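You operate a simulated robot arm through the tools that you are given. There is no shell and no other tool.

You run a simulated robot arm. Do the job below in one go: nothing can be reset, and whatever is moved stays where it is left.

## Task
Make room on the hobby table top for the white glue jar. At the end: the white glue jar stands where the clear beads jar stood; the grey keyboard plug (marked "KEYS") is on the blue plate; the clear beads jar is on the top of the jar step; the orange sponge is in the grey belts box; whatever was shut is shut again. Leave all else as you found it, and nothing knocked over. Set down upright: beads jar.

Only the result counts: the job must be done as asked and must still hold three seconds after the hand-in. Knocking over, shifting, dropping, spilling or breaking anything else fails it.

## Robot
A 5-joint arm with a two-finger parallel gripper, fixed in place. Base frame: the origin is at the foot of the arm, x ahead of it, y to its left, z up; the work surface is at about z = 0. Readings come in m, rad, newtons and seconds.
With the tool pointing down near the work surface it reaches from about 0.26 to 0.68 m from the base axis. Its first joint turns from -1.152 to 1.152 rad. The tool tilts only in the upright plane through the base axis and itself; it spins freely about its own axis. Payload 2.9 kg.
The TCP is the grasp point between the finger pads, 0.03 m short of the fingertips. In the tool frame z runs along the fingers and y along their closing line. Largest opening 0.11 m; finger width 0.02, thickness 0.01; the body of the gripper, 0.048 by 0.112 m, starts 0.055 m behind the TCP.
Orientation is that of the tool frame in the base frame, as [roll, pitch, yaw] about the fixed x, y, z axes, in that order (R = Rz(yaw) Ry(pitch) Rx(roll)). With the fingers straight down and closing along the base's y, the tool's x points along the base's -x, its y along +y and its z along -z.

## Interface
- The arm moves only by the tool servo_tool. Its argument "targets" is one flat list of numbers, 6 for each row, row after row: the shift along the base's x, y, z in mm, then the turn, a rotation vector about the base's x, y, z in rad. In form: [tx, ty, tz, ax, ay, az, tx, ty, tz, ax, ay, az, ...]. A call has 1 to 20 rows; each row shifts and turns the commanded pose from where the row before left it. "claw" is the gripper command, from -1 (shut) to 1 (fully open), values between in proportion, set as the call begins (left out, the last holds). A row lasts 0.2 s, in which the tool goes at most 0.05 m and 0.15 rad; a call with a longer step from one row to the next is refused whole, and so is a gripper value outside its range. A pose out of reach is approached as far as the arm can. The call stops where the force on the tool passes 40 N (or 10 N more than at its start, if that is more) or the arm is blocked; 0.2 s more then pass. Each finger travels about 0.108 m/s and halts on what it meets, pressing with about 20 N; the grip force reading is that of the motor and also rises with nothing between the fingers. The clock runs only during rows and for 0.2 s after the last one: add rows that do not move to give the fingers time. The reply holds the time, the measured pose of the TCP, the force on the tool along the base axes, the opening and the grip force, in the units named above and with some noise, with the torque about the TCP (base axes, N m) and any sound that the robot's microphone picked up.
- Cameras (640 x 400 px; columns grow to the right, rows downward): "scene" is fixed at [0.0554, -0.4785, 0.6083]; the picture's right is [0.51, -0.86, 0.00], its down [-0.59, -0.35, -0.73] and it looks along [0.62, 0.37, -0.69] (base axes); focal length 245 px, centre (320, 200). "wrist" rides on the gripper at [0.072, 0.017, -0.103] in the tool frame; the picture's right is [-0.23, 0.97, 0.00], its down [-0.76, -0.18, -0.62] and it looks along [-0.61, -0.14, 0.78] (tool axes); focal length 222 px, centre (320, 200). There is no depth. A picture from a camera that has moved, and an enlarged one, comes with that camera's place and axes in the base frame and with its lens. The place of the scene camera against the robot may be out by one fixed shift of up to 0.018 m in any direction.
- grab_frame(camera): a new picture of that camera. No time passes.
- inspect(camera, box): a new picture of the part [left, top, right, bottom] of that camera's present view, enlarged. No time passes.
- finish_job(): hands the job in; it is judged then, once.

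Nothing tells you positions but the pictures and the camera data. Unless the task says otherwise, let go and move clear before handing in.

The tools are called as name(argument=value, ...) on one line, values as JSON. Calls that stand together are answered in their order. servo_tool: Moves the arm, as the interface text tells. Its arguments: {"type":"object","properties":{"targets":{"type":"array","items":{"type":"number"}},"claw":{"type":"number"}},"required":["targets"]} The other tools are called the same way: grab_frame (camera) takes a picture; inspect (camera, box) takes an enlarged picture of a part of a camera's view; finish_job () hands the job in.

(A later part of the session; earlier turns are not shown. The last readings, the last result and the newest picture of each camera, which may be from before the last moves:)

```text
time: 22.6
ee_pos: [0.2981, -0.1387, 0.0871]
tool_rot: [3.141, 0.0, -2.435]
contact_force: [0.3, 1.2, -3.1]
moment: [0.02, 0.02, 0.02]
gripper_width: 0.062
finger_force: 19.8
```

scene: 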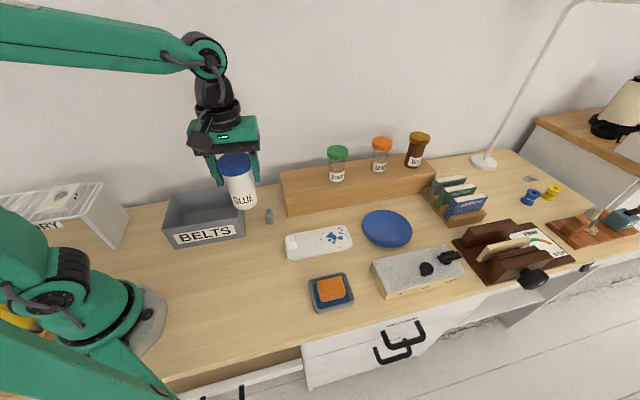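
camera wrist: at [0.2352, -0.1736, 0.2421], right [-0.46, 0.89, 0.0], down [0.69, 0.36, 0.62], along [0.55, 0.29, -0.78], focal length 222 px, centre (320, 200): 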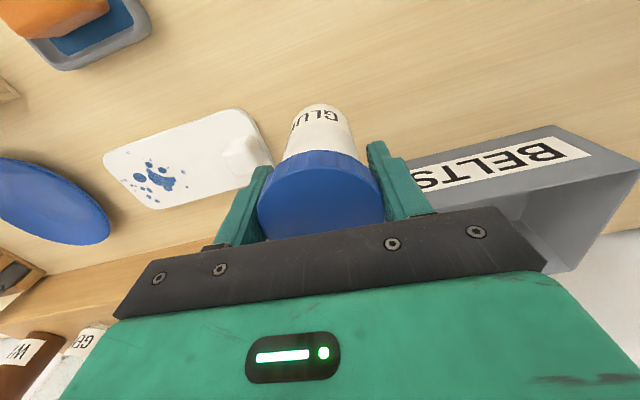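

servo_tool(targets=[0, 0, -1, 0, 0, 0])

inspect(camera="scene", box=[210, 200, 310, 280])

```text
time: 23.0
ee_pos: [0.298, -0.1388, 0.0863]
tool_rot: [3.14, 0.0, -2.435]
contact_force: [-0.2, 0.2, -2.0]
moment: [-0.01, -0.01, 0.01]
gripper_width: 0.0619
finger_force: 20.0
```

```text
5.00 times, centred on (260, 240) of scene
camera zoom: at [0.0554, -0.4785, 0.6083], right [0.51, -0.86, 0.0], down [-0.59, -0.35, -0.73], along [0.62, 0.37, -0.69], focal length 1224 px, centre (620, 0)
```

zoom: 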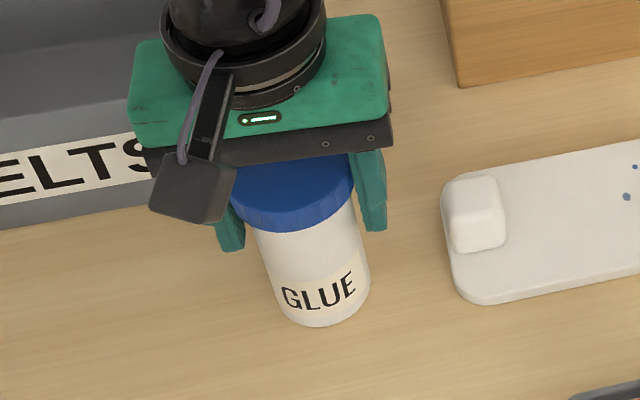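

servo_tool(targets=[0.5, 0, -1, 0, 0, 0])

servo_tool(targets=[0.5, 0, -1, 0, 0, 0])

```text
time: 23.4
ee_pos: [0.299, -0.1384, 0.087]
tool_rot: [3.141, -0.001, -2.435]
contact_force: [-1.4, -0.7, 2.8]
moment: [-0.01, 0.05, 0.01]
gripper_width: 0.0619
finger_force: 20.2
```

```text
time: 23.8
ee_pos: [0.2995, -0.1386, 0.0857]
tool_rot: [-3.14, 0.001, -2.434]
contact_force: [-7.3, 1.8, 20.3]
moment: [0.03, 0.16, 0.0]
gripper_width: 0.0623
finger_force: 20.2
```

Contact with the table. Easing up slightly, then opening.

servo_tool(targets=[0, 0, 1.2, 0, 0, 0])

servo_tool(targets=[0, 0, 0, 0, 0, 0, 0, 0, 0, 0, 0, 0, 0, 0, 0, 0, 0, 0], claw=0.5)

grab_frame(camera="wrist")

```text
time: 24.2
ee_pos: [0.3, -0.1398, 0.0863]
tool_rot: [-3.14, 0.001, -2.435]
contact_force: [1.5, 1.6, 2.1]
moment: [0.06, -0.19, 0.03]
gripper_width: 0.0618
finger_force: 19.7
```

```text
time: 25.0
ee_pos: [0.3001, -0.1386, 0.0859]
tool_rot: [-3.14, -0.002, -2.432]
contact_force: [-0.2, 0.0, 0.5]
moment: [0.01, 0.02, -0.02]
gripper_width: 0.0827
finger_force: 0.0
```

```text
taken
camera wrist: at [0.2347, -0.1745, 0.19], right [-0.46, 0.89, 0.0], down [0.69, 0.36, 0.62], along [0.55, 0.29, -0.78], focal length 222 px, centre (320, 200)
```

wrist: 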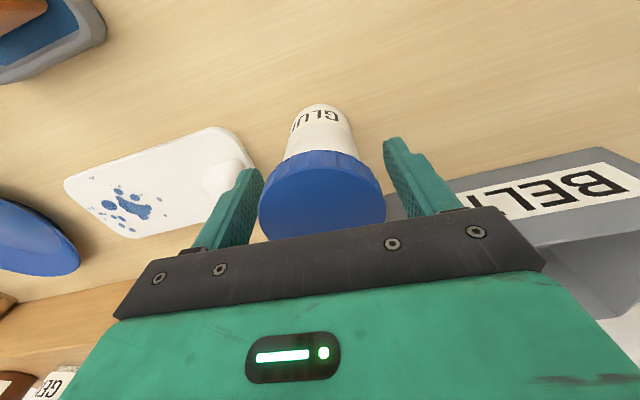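

Glue jar is released on the beads jar's old spot. Rising, then moving over the KEYS plug for a close look.

servo_tool(targets=[0, 0, 20, 0, 0, 0, 0, 0, 40, 0, 0, 0, 0, 0, 45, 0, 0, 0, 0, 0, 45, 0, 0, 0, 31.5, 15.5, 0, 0, 0, 0, 31.5, 15.5, 0, 0, 0, 0, 31.5, 15.5, -20, 0, 0, 0, 31.5, 15.5, -30, 0, 0, 0, 0, 0, 0, 0, 0, 0])

grab_frame(camera="wrist")

grab_frame(camera="scene")

```text
time: 27.0
ee_pos: [0.4274, -0.0763, 0.1885]
tool_rot: [3.14, -0.001, -2.435]
contact_force: [0.2, 0.2, -0.2]
moment: [0.04, 0.01, 0.0]
gripper_width: 0.0824
finger_force: 0.1
```

```text
taken
camera wrist: at [0.3626, -0.1105, 0.2914], right [-0.46, 0.89, 0.0], down [0.69, 0.36, 0.62], along [0.55, 0.29, -0.78], focal length 222 px, centre (320, 200)
```

wrist: 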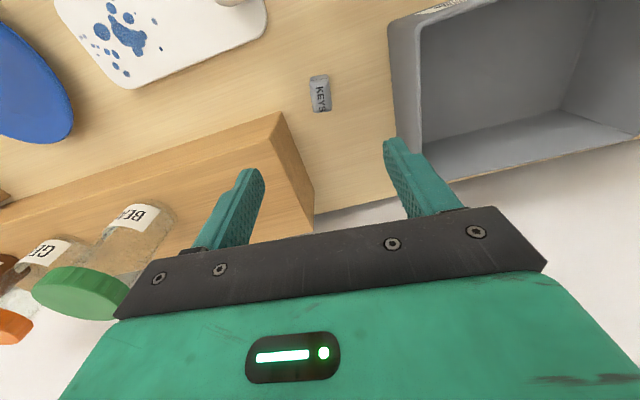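

```text
taken
```

scene: 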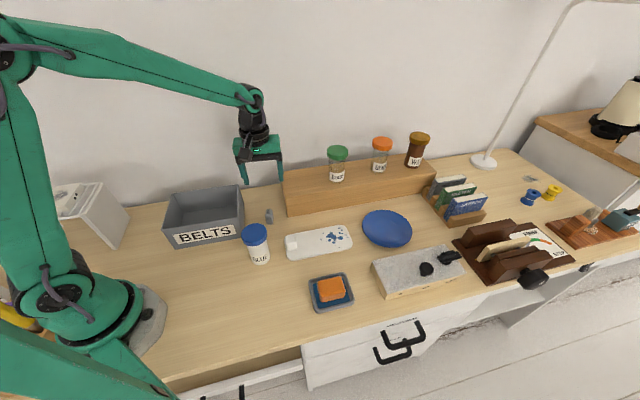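

inspect(camera="wrist", box=[280, 60, 360, 125])

inspect(camera="scene", box=[250, 195, 300, 235])

```text
6.15 times, centred on (320, 92) of wrist
camera zoom: at [0.3626, -0.1105, 0.2914], right [-0.46, 0.89, 0.0], down [0.69, 0.36, 0.62], along [0.55, 0.29, -0.78], focal length 1367 px, centre (320, 862)
```

zoom: 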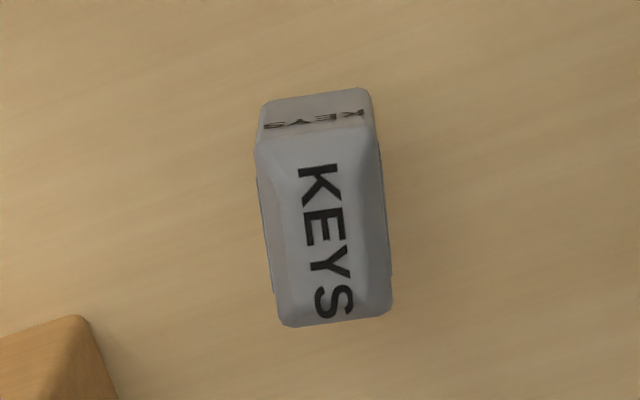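

```text
10.00 times, centred on (275, 215) of scene
camera zoom: at [0.0554, -0.4785, 0.6083], right [0.51, -0.86, 0.0], down [-0.59, -0.35, -0.73], along [0.62, 0.37, -0.69], focal length 2448 px, centre (770, 50)
```

zoom: 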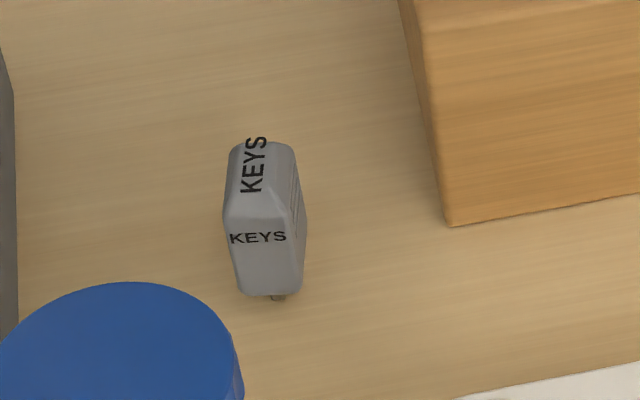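

The KEYS plug is a small upright block of about 21×30×37 mm at (0.418, -0.081), turned about 6° from the gripper. I'll line up with it, narrow the fingers, and stop partway down to check.

servo_tool(targets=[-5, -2.2, -20, 0, 0, -0.055, -5.3, -2.3, -30, 0, 0, -0.05, 0, 0, -36, 0, 0, 0, 0, 0, 0, 0, 0, 0], claw=-0.05)

grab_frame(camera="wrist")

inspect(camera="wrist", box=[250, 80, 410, 200])

inspect(camera="scene", box=[210, 130, 330, 240])

```text
time: 28.0
ee_pos: [0.4152, -0.0816, 0.1008]
tool_rot: [-3.141, 0.001, -2.539]
contact_force: [0.0, -0.2, -1.1]
moment: [-0.02, -0.04, 0.04]
gripper_width: 0.0525
finger_force: 0.0
```

```text
taken
camera wrist: at [0.3472, -0.1097, 0.2052], right [-0.36, 0.93, 0.0], down [0.73, 0.28, 0.62], along [0.58, 0.23, -0.78], focal length 222 px, centre (320, 200)
```

wrist: 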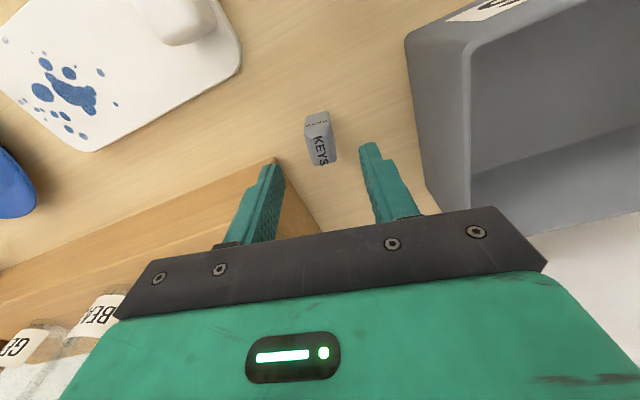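

```text
3.33 times, centred on (330, 140) of wrist
camera zoom: at [0.3472, -0.1097, 0.2052], right [-0.36, 0.93, 0.0], down [0.73, 0.28, 0.62], along [0.58, 0.23, -0.78], focal length 740 px, centre (287, 400)
```

zoom: 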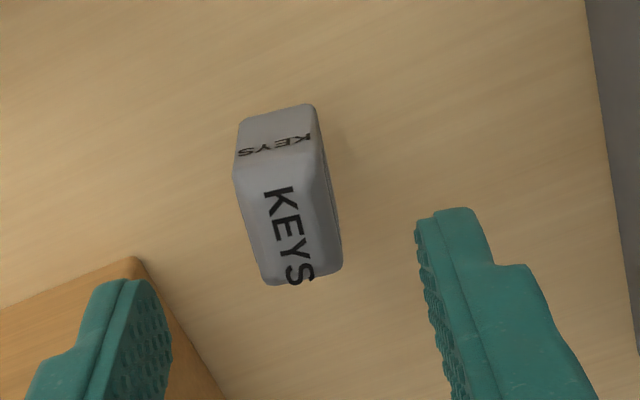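

```text
3.64 times, centred on (270, 185) of scene
camera zoom: at [0.0554, -0.4785, 0.6083], right [0.51, -0.86, 0.0], down [-0.59, -0.35, -0.73], along [0.62, 0.37, -0.69], focal length 890 px, centre (502, 254)
```

zoom: 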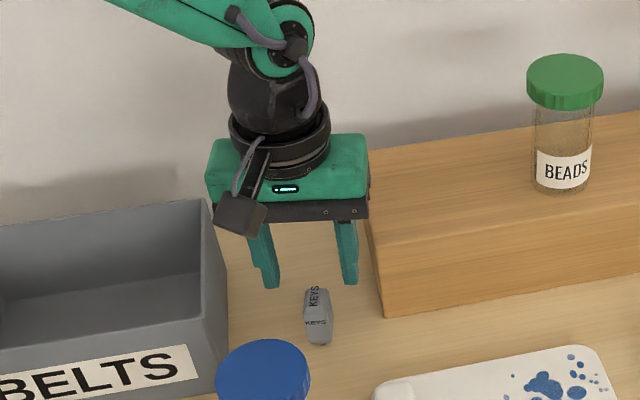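

Aligned; only a 3–4 mm forward correction is needed. Lowering around the plug.

servo_tool(targets=[3, 2, -20, 0, 0, 0, 0, 0, -20, 0, 0, 0, 0, 0, -12, 0, 0, 0, 0, 0, -5, 0, 0, 0, 0, 0, 0, 0, 0, 0])

grab_frame(camera="wrist")

inspect(camera="scene", box=[210, 150, 330, 240])

```text
time: 29.2
ee_pos: [0.4192, -0.0798, 0.0427]
tool_rot: [3.14, -0.001, -2.539]
contact_force: [-0.2, 0.8, -0.2]
moment: [-0.02, -0.04, 0.04]
gripper_width: 0.0521
finger_force: 0.1
```

```text
taken
camera wrist: at [0.3508, -0.1076, 0.1474], right [-0.36, 0.93, 0.0], down [0.73, 0.28, 0.62], along [0.58, 0.23, -0.78], focal length 222 px, centre (320, 200)
```

wrist: 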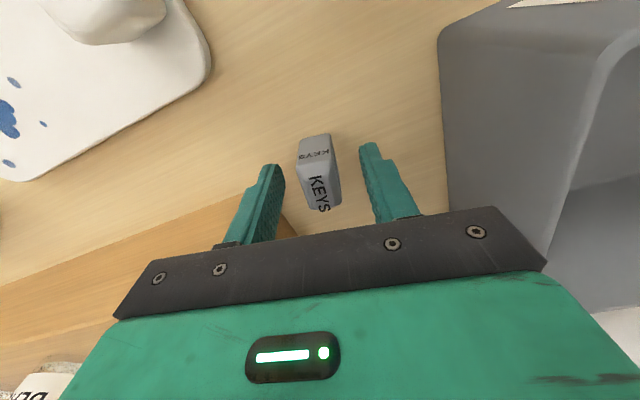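

```text
4.44 times, centred on (270, 195) of scene
camera zoom: at [0.0554, -0.4785, 0.6083], right [0.51, -0.86, 0.0], down [-0.59, -0.35, -0.73], along [0.62, 0.37, -0.69], focal length 1088 px, centre (542, 222)
```

zoom: 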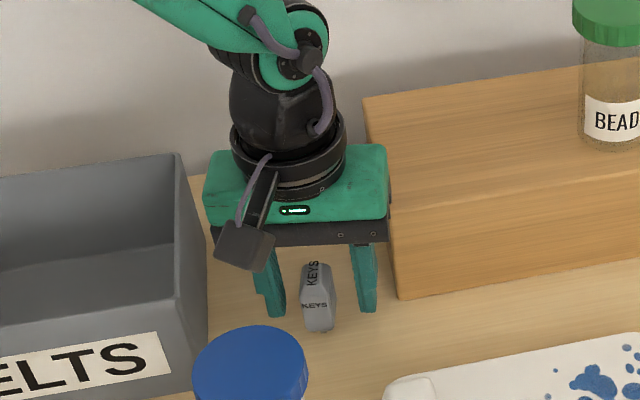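

servo_tool(targets=[0, 0, 0, 0, 0, 0, 0, 0, 0, 0, 0, 0, 0, 0, 0, 0, 0, 0], claw=-1)

grab_frame(camera="wrist")

```text
time: 30.0
ee_pos: [0.4181, -0.0786, 0.0442]
tool_rot: [-3.14, 0.001, -2.54]
contact_force: [-0.4, 0.6, -0.1]
moment: [-0.01, 0.01, -0.01]
gripper_width: 0.0194
finger_force: 19.9
```

```text
taken
camera wrist: at [0.3508, -0.1076, 0.1476], right [-0.36, 0.93, 0.0], down [0.73, 0.28, 0.62], along [0.58, 0.23, -0.78], focal length 222 px, centre (320, 200)
```

wrist: 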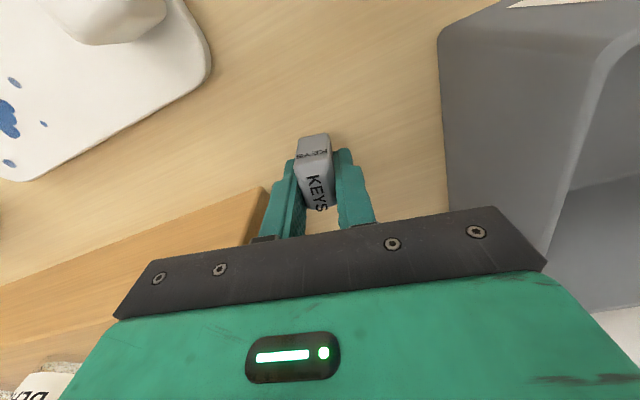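

Plug is gripped at 19 mm. Lifting and checking.

servo_tool(targets=[0, 0, 8, 0, 0, 0, 0, 0, 20, 0, 0, 0, 0, 0, 35, 0, 0, 0, 0, 0, 40, 0, 0, 0, 0, 0, 40, 0, 0, 0])

grab_frame(camera="wrist")

inspect(camera="scene", box=[210, 120, 330, 240])

```text
time: 31.2
ee_pos: [0.4167, -0.0772, 0.1874]
tool_rot: [3.141, -0.001, -2.539]
contact_force: [0.0, -0.4, -0.6]
moment: [-0.01, -0.03, -0.02]
gripper_width: 0.0193
finger_force: 19.9
```

```text
taken
camera wrist: at [0.3497, -0.1064, 0.2916], right [-0.36, 0.93, 0.0], down [0.73, 0.28, 0.62], along [0.58, 0.23, -0.78], focal length 222 px, centre (320, 200)
```

wrist: 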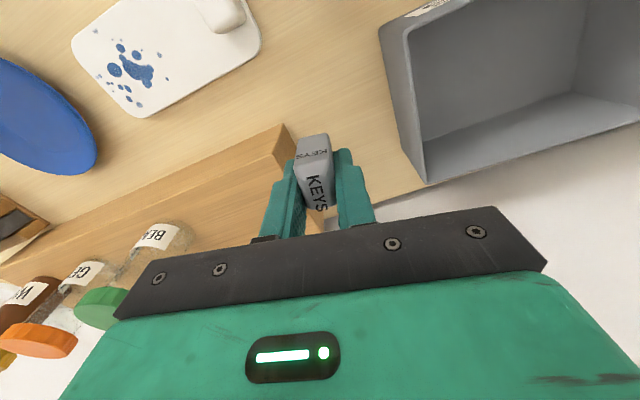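

```text
3.33 times, centred on (270, 180) of scene
camera zoom: at [0.0554, -0.4785, 0.6083], right [0.51, -0.86, 0.0], down [-0.59, -0.35, -0.73], along [0.62, 0.37, -0.69], focal length 816 px, centre (487, 267)
```

zoom: 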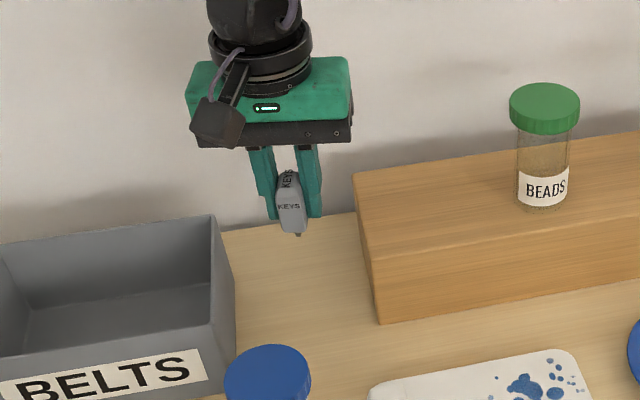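

Plug held upright. Carrying it toward the plate at a safe height and looking at the plate closely.

servo_tool(targets=[10.3, -40.3, 0, 0, 0, 0, 10.3, -40.3, 0, 0, 0, 0, 10.3, -40.3, 0, 0, 0, 0, 10.3, -40.3, 0, 0, 0, 0, 10.3, -40.3, 0, 0, 0, 0, 10.3, -40.3, 0, 0, 0, 0, 10.3, -40.3, 0, 0, 0, 0, 0, 0, 0, 0, 0, 0])

grab_frame(camera="wrist")

inspect(camera="scene", box=[310, 140, 450, 260])

```text
time: 33.0
ee_pos: [0.4921, -0.3612, 0.1886]
tool_rot: [-3.141, 0.001, -2.538]
contact_force: [0.1, 1.0, -0.5]
moment: [-0.02, -0.02, -0.02]
gripper_width: 0.019
finger_force: 19.6
```

```text
taken
camera wrist: at [0.4232, -0.3889, 0.2912], right [-0.36, 0.93, 0.0], down [0.73, 0.28, 0.62], along [0.58, 0.23, -0.78], focal length 222 px, centre (320, 200)
```

wrist: 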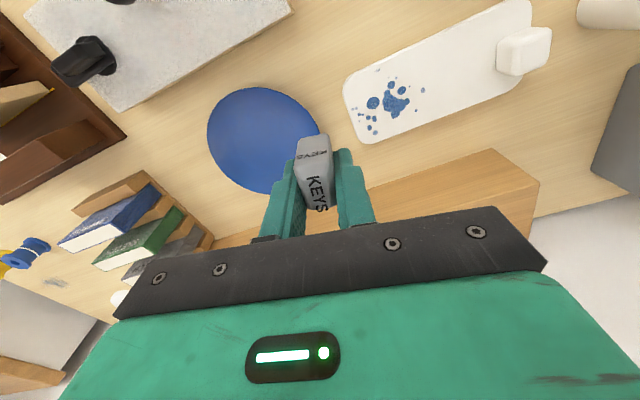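

```text
3.33 times, centred on (380, 200) of scene
camera zoom: at [0.0554, -0.4785, 0.6083], right [0.51, -0.86, 0.0], down [-0.59, -0.35, -0.73], along [0.62, 0.37, -0.69], focal length 816 px, centre (120, 200)
```

zoom: 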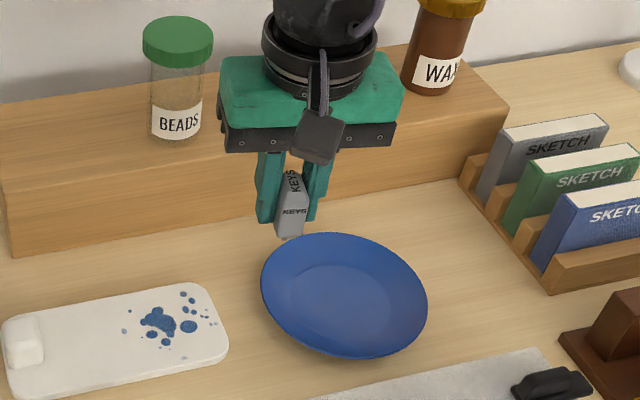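

inspect(camera="wrist", box=[190, 70, 350, 210])

inspect(camera="scene", box=[350, 195, 430, 255])

```text
2.86 times, centred on (270, 140) of wrist
camera zoom: at [0.4232, -0.3889, 0.2912], right [-0.36, 0.93, 0.0], down [0.73, 0.28, 0.62], along [0.58, 0.23, -0.78], focal length 635 px, centre (463, 371)
```

zoom: 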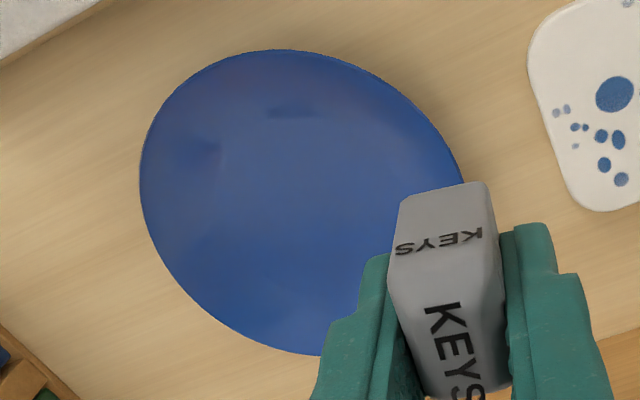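

```text
6.67 times, centred on (390, 225) of scene
camera zoom: at [0.0554, -0.4785, 0.6083], right [0.51, -0.86, 0.0], down [-0.59, -0.35, -0.73], along [0.62, 0.37, -0.69], focal length 1632 px, centre (-147, 33)
```

zoom: 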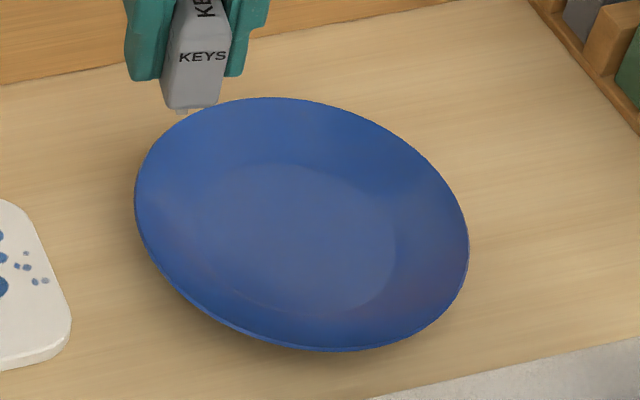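

Plate centre is at about (0.571, -0.411), with a flat middle around 44 mm radius; it lies near the reach limit. I'll go to (0.549, -0.396), which is inside the flat part, stopping above the rim.

servo_tool(targets=[14, -8.6, -25, 0, 0, 0, 14, -8.6, -25, 0, 0, 0, 14.5, -8.7, -27, 0, 0, 0, 14.5, -8.6, -27, 0, 0, 0, 0, 0, 0, 0, 0, 0])

grab_frame(camera="wrist")

inspect(camera="scene", box=[330, 150, 450, 260])

```text
time: 34.2
ee_pos: [0.5473, -0.3968, 0.0831]
tool_rot: [3.141, -0.001, -2.54]
contact_force: [-0.3, 1.0, 0.0]
moment: [-0.03, -0.02, 0.0]
gripper_width: 0.0191
finger_force: 20.0
```

```text
taken
camera wrist: at [0.4804, -0.4248, 0.187], right [-0.36, 0.93, 0.0], down [0.73, 0.28, 0.62], along [0.58, 0.23, -0.78], focal length 222 px, centre (320, 200)
```

wrist: 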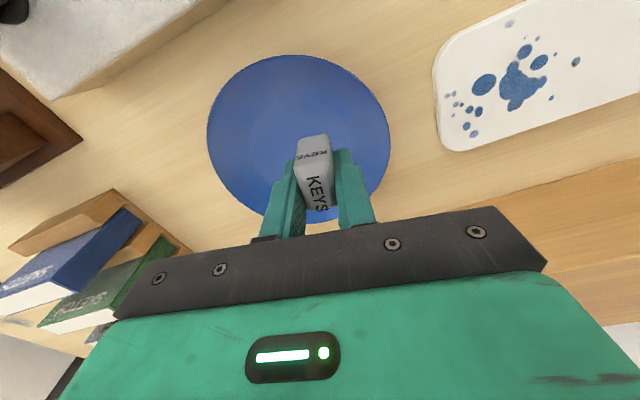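

```text
3.64 times, centred on (390, 205) of scene
camera zoom: at [0.0554, -0.4785, 0.6083], right [0.51, -0.86, 0.0], down [-0.59, -0.35, -0.73], along [0.62, 0.37, -0.69], focal length 890 px, centre (66, 182)
```

zoom: 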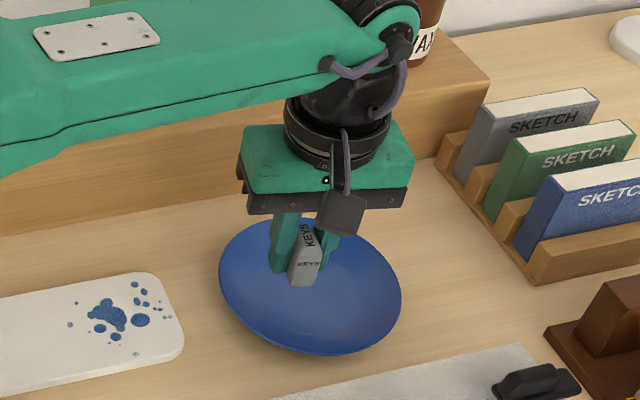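

Plug is about 25 mm from the plate centre, within the flat area. Lowering slowly to touch.

servo_tool(targets=[0, 0, -12, 0, 0, 0, 0, 0, -10, 0, 0, 0, 0, 0, -5, 0, 0, 0])

servo_tool(targets=[0, 0, -2, 0, 0, 0, 0, 0, -1, 0, 0, 0])

inspect(camera="scene", box=[340, 180, 420, 250])

```text
time: 35.0
ee_pos: [0.548, -0.3968, 0.0567]
tool_rot: [-3.141, 0.0, -2.539]
contact_force: [-0.5, 0.2, -1.1]
moment: [0.0, -0.01, 0.01]
gripper_width: 0.0192
finger_force: 20.3
```

```text
time: 35.6
ee_pos: [0.5469, -0.3984, 0.052]
tool_rot: [3.141, 0.0, -2.538]
contact_force: [0.6, 0.6, 0.4]
moment: [0.0, 0.0, 0.0]
gripper_width: 0.0192
finger_force: 19.7
```

```text
5.71 times, centred on (380, 215) of scene
camera zoom: at [0.0554, -0.4785, 0.6083], right [0.51, -0.86, 0.0], down [-0.59, -0.35, -0.73], along [0.62, 0.37, -0.69], focal length 1399 px, centre (-23, 114)
```

zoom: 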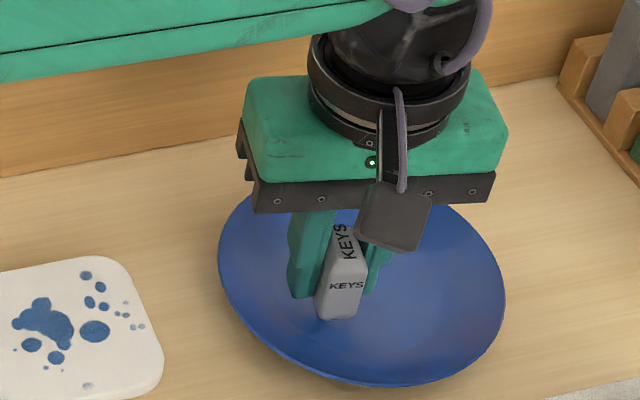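

servo_tool(targets=[0, 0, -1, 0, 0, 0])

servo_tool(targets=[0, 0, -1, 0, 0, 0])

```text
time: 36.0
ee_pos: [0.5474, -0.3973, 0.0513]
tool_rot: [-3.141, 0.001, -2.539]
contact_force: [0.0, -0.1, -0.8]
moment: [0.01, 0.01, -0.03]
gripper_width: 0.0193
finger_force: 20.2
```

```text
time: 36.4
ee_pos: [0.5475, -0.3981, 0.051]
tool_rot: [-3.142, 0.002, -2.54]
contact_force: [0.4, -0.1, 0.0]
moment: [0.0, 0.03, 0.0]
gripper_width: 0.0192
finger_force: 20.2
```

servo_tool(targets=[0, 0, -1, 0, 0, 0])

servo_tool(targets=[0, 0, -1, 0, 0, 0])

```text
time: 36.8
ee_pos: [0.5461, -0.3963, 0.0497]
tool_rot: [3.14, -0.001, -2.539]
contact_force: [0.2, 1.4, 0.6]
moment: [0.0, 0.02, 0.01]
gripper_width: 0.0191
finger_force: 20.0
```

```text
time: 37.2
ee_pos: [0.547, -0.397, 0.0495]
tool_rot: [-3.141, 0.001, -2.539]
contact_force: [-2.0, 1.6, 5.7]
moment: [0.04, 0.09, -0.01]
gripper_width: 0.0193
finger_force: 19.7
```

The plug touches the plate (about 6 N). Opening gently.

servo_tool(targets=[0, 0, 0, 0, 0, 0, 0, 0, 0, 0, 0, 0, 0, 0, 0, 0, 0, 0], claw=-0.35)

grab_frame(camera="wrist")

inspect(camera="scene", box=[340, 180, 420, 250])

```text
time: 38.0
ee_pos: [0.5461, -0.3968, 0.049]
tool_rot: [-3.14, 0.001, -2.539]
contact_force: [0.3, -0.4, 0.1]
moment: [-0.01, -0.01, -0.01]
gripper_width: 0.0359
finger_force: 0.0
```

```text
taken
camera wrist: at [0.4788, -0.4245, 0.1521], right [-0.36, 0.93, 0.0], down [0.73, 0.28, 0.62], along [0.58, 0.23, -0.78], focal length 222 px, centre (320, 200)
```

wrist: 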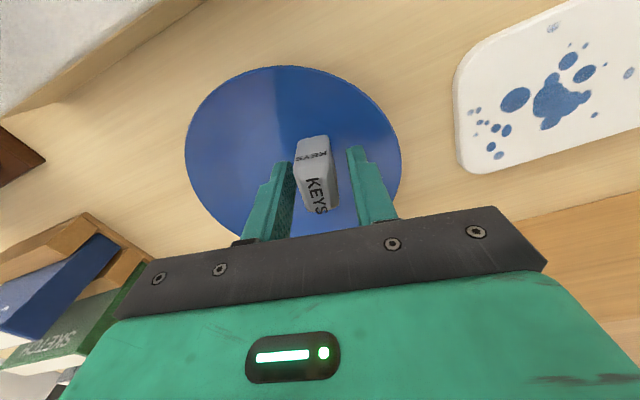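

```text
5.71 times, centred on (380, 215) of scene
camera zoom: at [0.0554, -0.4785, 0.6083], right [0.51, -0.86, 0.0], down [-0.59, -0.35, -0.73], along [0.62, 0.37, -0.69], focal length 1399 px, centre (-23, 114)
```

zoom: 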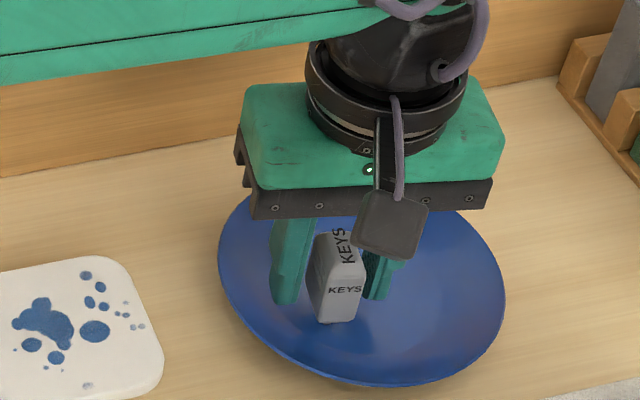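

servo_tool(targets=[0, 0, 12, 0, 0, 0, 0, 0, 15, 0, 0, 0])

servo_tool(targets=[-1, 0.7, 15, 0, 0, 0, -14, 10, 25, 0, 0, 0, -25, 18, 30, 0, 0, 0, -30, 15, 30, 0, 0, 0, -30, 10, 30, 0, 0, 0, -30, 10, 20, 0, 0, 0])

grab_frame(camera="scene")

inspect(camera="scene", box=[340, 180, 440, 260])

grab_frame(camera="wrist")

```text
time: 38.6
ee_pos: [0.5459, -0.3965, 0.0752]
tool_rot: [-3.14, 0.0, -2.538]
contact_force: [0.7, -0.1, 0.5]
moment: [-0.03, -0.04, -0.02]
gripper_width: 0.0357
finger_force: 0.1
```

```text
time: 40.0
ee_pos: [0.4155, -0.3328, 0.2247]
tool_rot: [3.141, -0.001, -2.54]
contact_force: [0.9, -0.6, -0.2]
moment: [-0.01, 0.0, 0.0]
gripper_width: 0.0358
finger_force: 0.1
```

```text
taken
```

scene: 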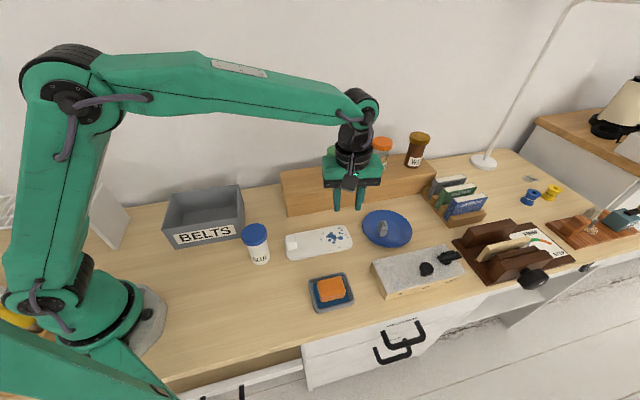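

```text
5.00 times, centred on (390, 220) of scene
camera zoom: at [0.0554, -0.4785, 0.6083], right [0.51, -0.86, 0.0], down [-0.59, -0.35, -0.73], along [0.62, 0.37, -0.69], focal length 1224 px, centre (-30, 100)
```

zoom: 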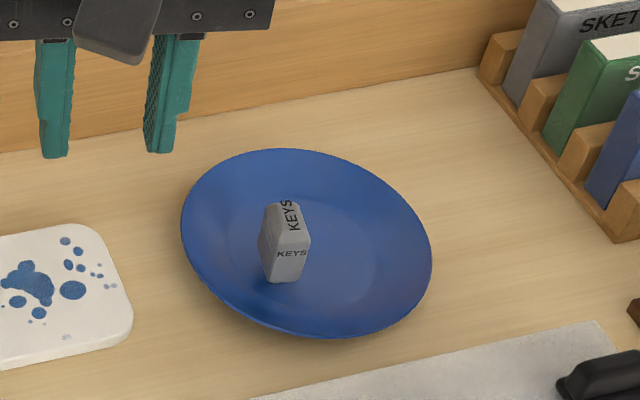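

```text
taken
camera wrist: at [0.3477, -0.3609, 0.3282], right [-0.36, 0.93, 0.0], down [0.73, 0.28, 0.62], along [0.58, 0.23, -0.78], focal length 222 px, centre (320, 200)
```

wrist: 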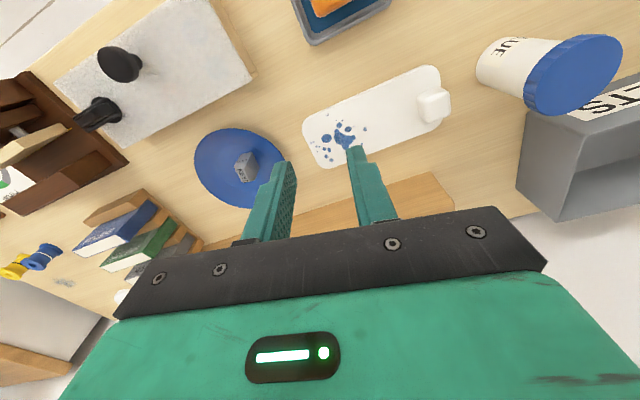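

Plug stands on the plate. Next is the sponge: moving above it for a close look.

servo_tool(targets=[-36, -8.7, -7, 0, 0, 0, -36, -8.7, -7, 0, 0, 0, -36, -8.6, -7, 0, 0, 0, 0, 0, 0, 0, 0, 0], claw=0.7)

grab_frame(camera="wrist")

inspect(camera="scene", box=[290, 250, 380, 330])

```text
time: 41.0
ee_pos: [0.3079, -0.3579, 0.2042]
tool_rot: [3.141, 0.0, -2.538]
contact_force: [-0.1, -1.5, -0.4]
moment: [0.04, -0.02, 0.0]
gripper_width: 0.0936
finger_force: 0.0
```

```text
taken
camera wrist: at [0.2395, -0.3868, 0.3074], right [-0.36, 0.93, 0.0], down [0.73, 0.29, 0.62], along [0.58, 0.23, -0.78], focal length 222 px, centre (320, 200)
```

wrist: 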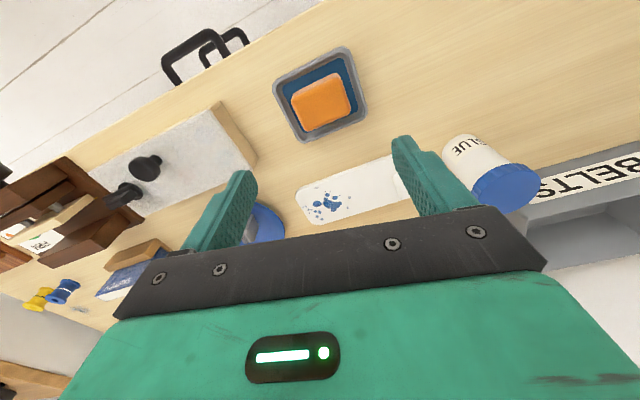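

```text
5.00 times, centred on (335, 290) of scene
camera zoom: at [0.0553, -0.4785, 0.6083], right [0.51, -0.86, 0.0], down [-0.59, -0.35, -0.73], along [0.62, 0.37, -0.69], focal length 1224 px, centre (245, -250)
```

zoom: 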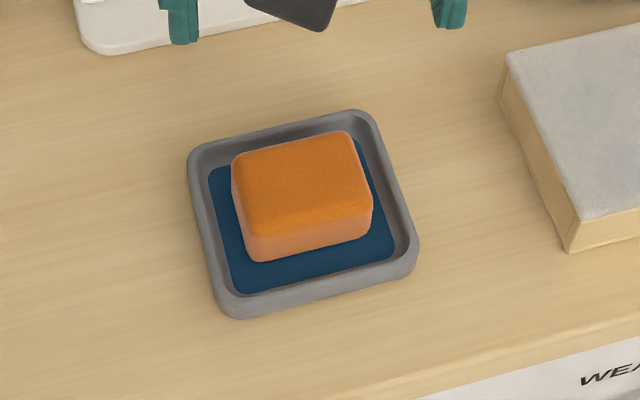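

inspect(camera="wrist", box=[260, 40, 380, 150])

```text
3.64 times, centred on (320, 95) of wrist
camera zoom: at [0.2395, -0.3868, 0.3074], right [-0.36, 0.93, 0.0], down [0.73, 0.29, 0.62], along [0.58, 0.23, -0.78], focal length 808 px, centre (320, 582)
```

zoom: 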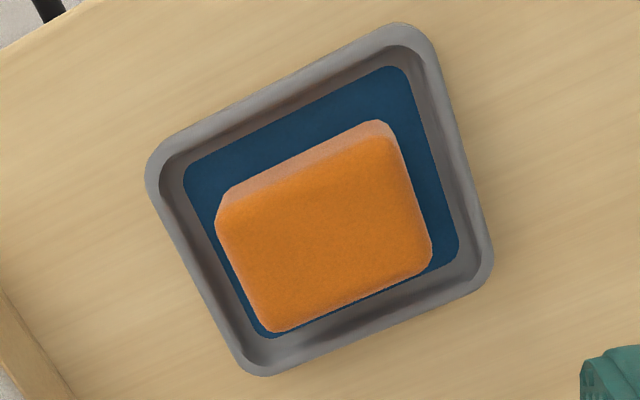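

Sponge is about 60×42 mm in its tray, its long side about 10° off the gripper's closing line. I'll turn, centre and come partway down to check.

servo_tool(targets=[0, 1.8, -30, 0, 0, 0.0875, 0, 1.8, -35, 0, 0, 0.0875, 0, 0, -30, 0, 0, 0, 0, 0, 0, 0, 0, 0], claw=0.7)

grab_frame(camera="wrist")

inspect(camera="wrist", box=[230, 60, 410, 200])

inspect(camera="scene", box=[270, 220, 400, 330])

```text
time: 42.0
ee_pos: [0.3092, -0.3555, 0.1079]
tool_rot: [-3.142, 0.0, -2.364]
contact_force: [-0.5, -0.1, -0.1]
moment: [0.02, 0.02, 0.0]
gripper_width: 0.0934
finger_force: 0.1
```

```text
taken
camera wrist: at [0.2468, -0.395, 0.2115], right [-0.52, 0.85, 0.0], down [0.67, 0.41, 0.62], along [0.53, 0.32, -0.78], focal length 222 px, centre (320, 200)
```

wrist: 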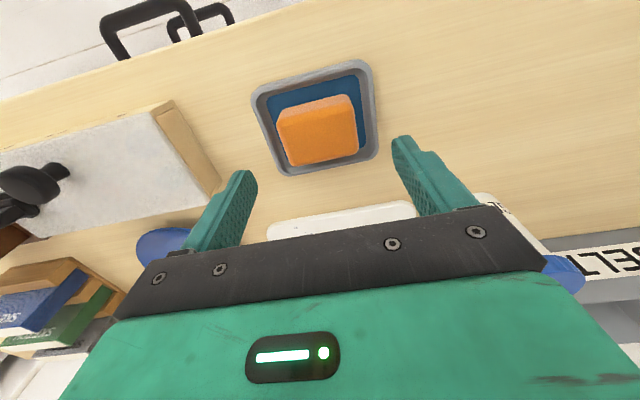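

```text
2.86 times, centred on (320, 130) of wrist
camera zoom: at [0.2468, -0.395, 0.2115], right [-0.52, 0.85, 0.0], down [0.67, 0.41, 0.62], along [0.53, 0.32, -0.78], focal length 635 px, centre (320, 400)
```

zoom: 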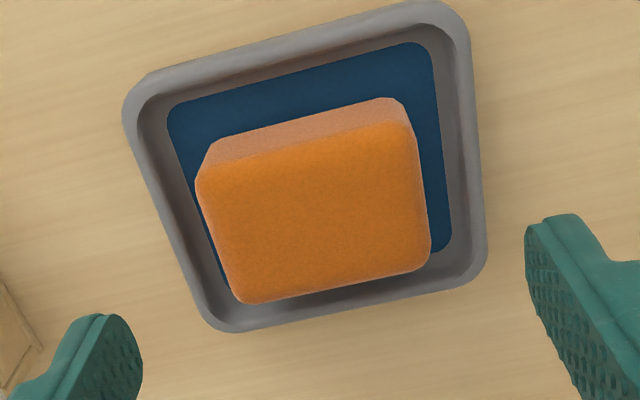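

```text
3.64 times, centred on (335, 275) of scene
camera zoom: at [0.0554, -0.4785, 0.6083], right [0.51, -0.86, 0.0], down [-0.59, -0.35, -0.73], along [0.62, 0.37, -0.69], focal length 890 px, centre (266, -73)
```

zoom: 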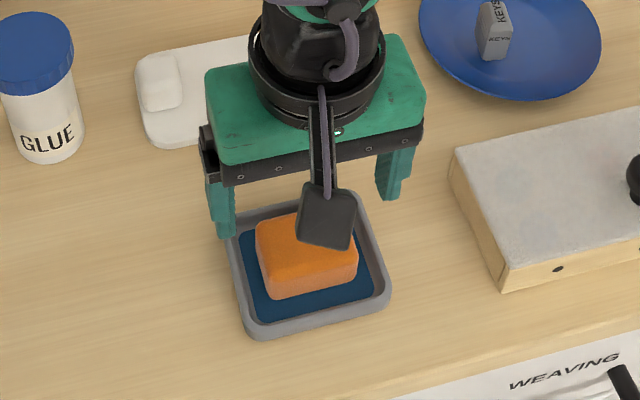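

Well aligned. Lowering so the fingertips stay just above the tray rim, then closing on the sponge.

servo_tool(targets=[0, 0, -25, 0, 0, 0, 0, 0, -20, 0, 0, 0, 0, 0, -11, 0, 0, 0, 0, 0, 0, 0, 0, 0])

grab_frame(camera="wrist")

inspect(camera="scene", box=[270, 220, 400, 330])

```text
time: 43.0
ee_pos: [0.3093, -0.3555, 0.0524]
tool_rot: [3.141, 0.0, -2.364]
contact_force: [-0.3, -0.1, 0.9]
moment: [0.0, -0.02, -0.02]
gripper_width: 0.0934
finger_force: 0.1
```

```text
taken
camera wrist: at [0.247, -0.3958, 0.1566], right [-0.52, 0.85, 0.0], down [0.67, 0.41, 0.62], along [0.53, 0.32, -0.78], focal length 222 px, centre (320, 200)
```

wrist: 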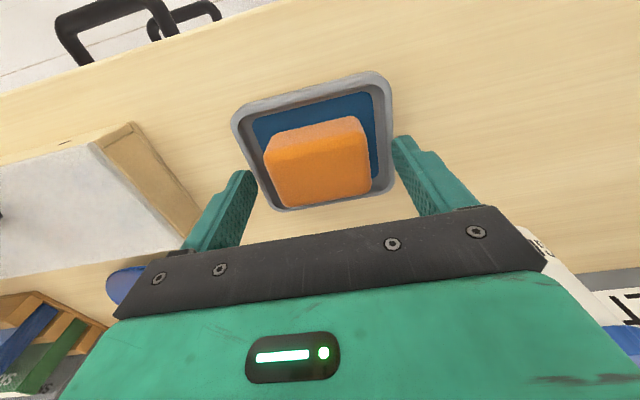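

```text
3.64 times, centred on (335, 275) of scene
camera zoom: at [0.0554, -0.4785, 0.6083], right [0.51, -0.86, 0.0], down [-0.59, -0.35, -0.73], along [0.62, 0.37, -0.69], focal length 890 px, centre (266, -73)
```

zoom: 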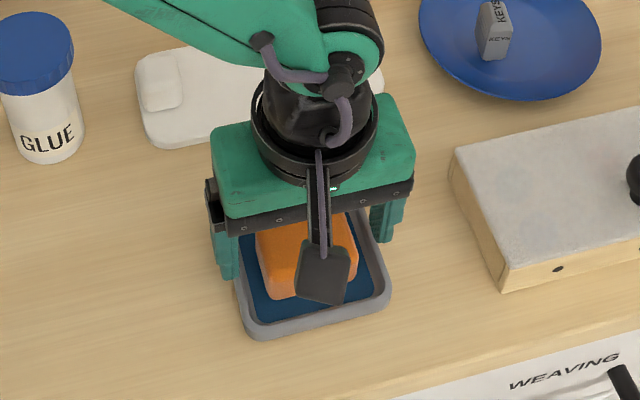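

servo_tool(targets=[0, 0, -2, 0, 0, 0])

servo_tool(targets=[0, 0, 0, 0, 0, 0, 0, 0, 0, 0, 0, 0, 0, 0, 0, 0, 0, 0, 0, 0, 0, 0, 0, 0], claw=-1)

grab_frame(camera="wrist")

```text
time: 43.4
ee_pos: [0.3085, -0.3567, 0.051]
tool_rot: [-3.141, 0.0, -2.365]
contact_force: [0.1, 0.1, -0.3]
moment: [0.05, -0.01, 0.02]
gripper_width: 0.0933
finger_force: 0.0
```

```text
time: 44.4
ee_pos: [0.3086, -0.3556, 0.0517]
tool_rot: [3.141, -0.001, -2.364]
contact_force: [-0.1, 0.4, -0.7]
moment: [-0.01, 0.0, -0.02]
gripper_width: 0.0609
finger_force: 20.0
```

```text
taken
camera wrist: at [0.2471, -0.3956, 0.1551], right [-0.52, 0.85, 0.0], down [0.67, 0.41, 0.62], along [0.53, 0.32, -0.78], focal length 222 px, centre (320, 200)
```

wrist: 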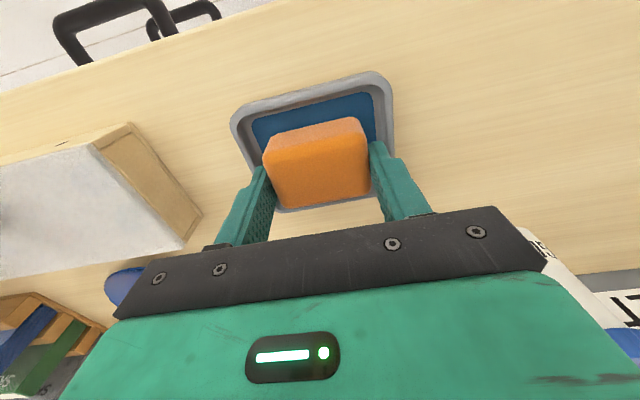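

Sponge gripped at 61 mm. Lifting gently and checking the tray stays put.

servo_tool(targets=[0, 0, 6, 0, 0, 0, 0, 0, 12, 0, 0, 0, 0, 0, 25, 0, 0, 0])

grab_frame(camera="wrist")

inspect(camera="scene", box=[270, 220, 400, 330])

```text
time: 45.2
ee_pos: [0.3086, -0.3534, 0.0951]
tool_rot: [3.141, 0.0, -2.365]
contact_force: [0.3, 0.4, 0.3]
moment: [-0.01, 0.0, 0.01]
gripper_width: 0.0609
finger_force: 20.0
```

```text
taken
camera wrist: at [0.2473, -0.3947, 0.1986], right [-0.52, 0.85, 0.0], down [0.67, 0.41, 0.62], along [0.53, 0.32, -0.78], focal length 222 px, centre (320, 200)
```

wrist: 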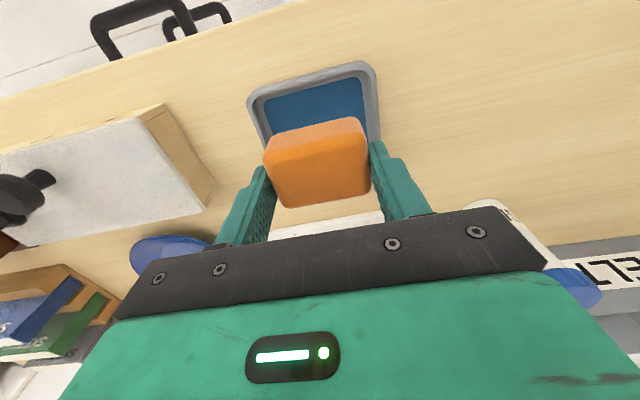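

```text
3.64 times, centred on (335, 275) of scene
camera zoom: at [0.0554, -0.4785, 0.6083], right [0.51, -0.86, 0.0], down [-0.59, -0.35, -0.73], along [0.62, 0.37, -0.69], focal length 890 px, centre (266, -73)
```

zoom: 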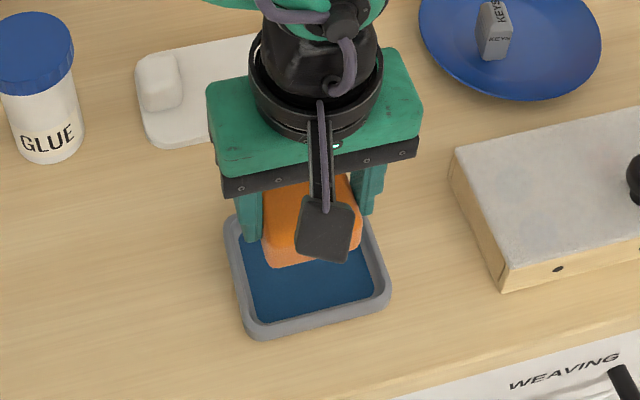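

servo_tool(targets=[0, 0, 39, 0, 0, 0, 0, 0, 39, 0, 0, 0, 0, 0, 39, 0, 0, 0, 0, 0, 38, 0, 0, 0, 1, 43.5, 0, 0, 0, 0, 1, 43.5, 0, 0, 0, 0, 1, 43.5, 0, 0, 0, 0, 1, 43.5, 0, 0, 0, 0, 1, 43.5, 0, 0, 0, 0, 1, 43.5, 0, 0, 0, 0, 1, 43.5, 0, 0, 0, 0, 1, 43.5, 0, 0, 0, 0, 1, 43.5, 0, 0, 0, 0, 0.5, 43.5, 0, 0, 0, 0, 0, 0, 0, 0, 0, 0])

grab_frame(camera="wrist")

grab_frame(camera="scene")

```text
time: 48.4
ee_pos: [0.318, 0.0796, 0.2487]
tool_rot: [-3.141, 0.0, -2.363]
contact_force: [-0.6, -0.4, 0.2]
moment: [0.02, 0.03, 0.01]
gripper_width: 0.0607
finger_force: 19.7
```

```text
taken
camera wrist: at [0.2574, 0.0405, 0.352], right [-0.52, 0.85, 0.0], down [0.67, 0.41, 0.62], along [0.53, 0.32, -0.78], focal length 222 px, centre (320, 200)
```

wrist: 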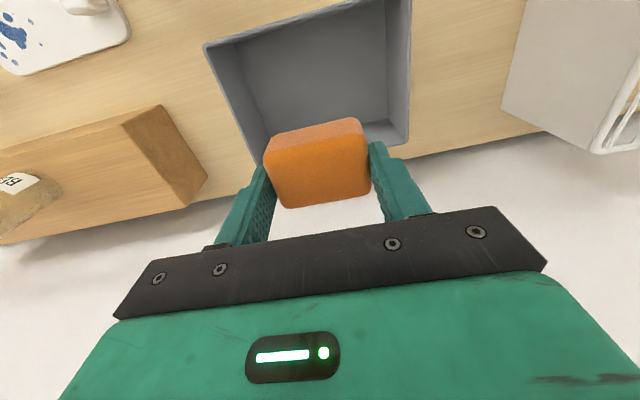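

```text
taken
```

scene: 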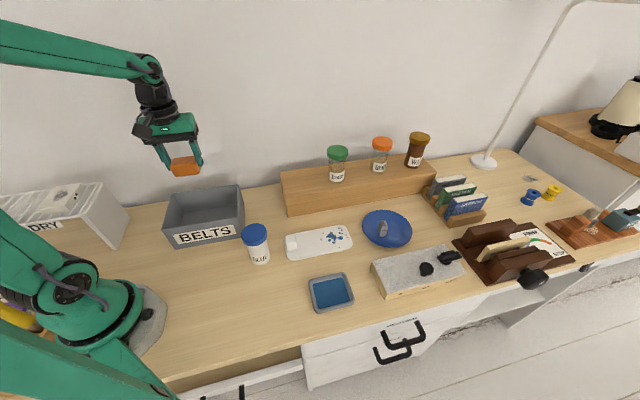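

The gripper is centred over the belts box (within 3 mm). Lowering the sponge inside.

servo_tool(targets=[0, 0, -40, 0, 0, 0, 0, 0, -40, 0, 0, 0, 0, 0, -35, 0, 0, 0, 0, 0, -30, 0, 0, 0, 0, 0, -28, 0, 0, 0, 0, 0, 0, 0, 0, 0])

grab_frame(camera="wrist")

inspect(camera="scene", box=[130, 120, 290, 260])

```text
time: 49.8
ee_pos: [0.3189, 0.0792, 0.0747]
tool_rot: [3.141, 0.0, -2.365]
contact_force: [0.0, 0.1, -0.6]
moment: [0.0, 0.02, 0.01]
gripper_width: 0.0608
finger_force: 20.3
```

```text
taken
camera wrist: at [0.2569, 0.0399, 0.1788], right [-0.52, 0.85, 0.0], down [0.67, 0.41, 0.62], along [0.53, 0.32, -0.78], focal length 222 px, centre (320, 200)
```

wrist: 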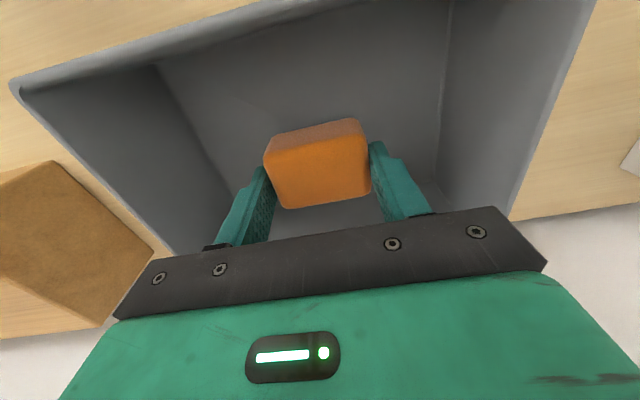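

```text
2.86 times, centred on (210, 190) of scene
camera zoom: at [0.0554, -0.4785, 0.6083], right [0.51, -0.86, 0.0], down [-0.59, -0.35, -0.73], along [0.62, 0.37, -0.69], focal length 700 px, centre (634, 229)
```

zoom: 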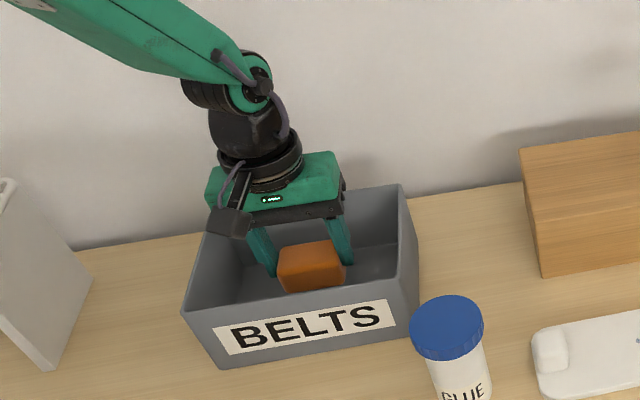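

servo_tool(targets=[0, 0, -10, 0, 0, 0, 0, 0, -8, 0, 0, 0])

servo_tool(targets=[0, 0, -2, 0, 0, 0])

servo_tool(targets=[0, 0, -2, 0, 0, 0])

```text
time: 50.4
ee_pos: [0.3178, 0.0794, 0.0583]
tool_rot: [3.141, 0.001, -2.365]
contact_force: [-0.5, -0.7, -1.1]
moment: [0.01, 0.01, 0.02]
gripper_width: 0.0607
finger_force: 20.0
```

```text
time: 50.8
ee_pos: [0.3183, 0.0801, 0.0562]
tool_rot: [-3.14, -0.001, -2.365]
contact_force: [0.1, 0.8, 0.1]
moment: [-0.01, 0.01, 0.01]
gripper_width: 0.0608
finger_force: 20.6
```

```text
time: 51.2
ee_pos: [0.3174, 0.0782, 0.0543]
tool_rot: [-3.141, 0.0, -2.363]
contact_force: [0.0, 0.6, -0.1]
moment: [0.02, 0.01, 0.01]
gripper_width: 0.0609
finger_force: 20.2
```

servo_tool(targets=[0, 0, -1.5, 0, 0, 0])

servo_tool(targets=[0, 0, -1.5, 0, 0, 0])

```text
time: 51.6
ee_pos: [0.3168, 0.0793, 0.0531]
tool_rot: [-3.141, -0.001, -2.364]
contact_force: [0.5, -0.3, -0.9]
moment: [-0.01, 0.02, -0.01]
gripper_width: 0.0606
finger_force: 20.4
```

```text
time: 52.0
ee_pos: [0.3182, 0.0798, 0.0517]
tool_rot: [3.14, 0.001, -2.364]
contact_force: [0.1, -0.2, 0.0]
moment: [0.0, -0.04, 0.0]
gripper_width: 0.0609
finger_force: 20.0
```

servo_tool(targets=[0, 0, -1.5, 0, 0, 0])

servo_tool(targets=[0, 0, -1, 0, 0, 0])

```text
time: 52.4
ee_pos: [0.3186, 0.0788, 0.0494]
tool_rot: [3.141, 0.001, -2.366]
contact_force: [0.2, -0.4, -0.4]
moment: [-0.02, 0.02, -0.01]
gripper_width: 0.0609
finger_force: 20.1
```

```text
time: 52.8
ee_pos: [0.3188, 0.0783, 0.048]
tool_rot: [3.14, 0.0, -2.366]
contact_force: [0.4, 0.2, -0.1]
moment: [-0.01, 0.02, -0.01]
gripper_width: 0.0608
finger_force: 19.7
```

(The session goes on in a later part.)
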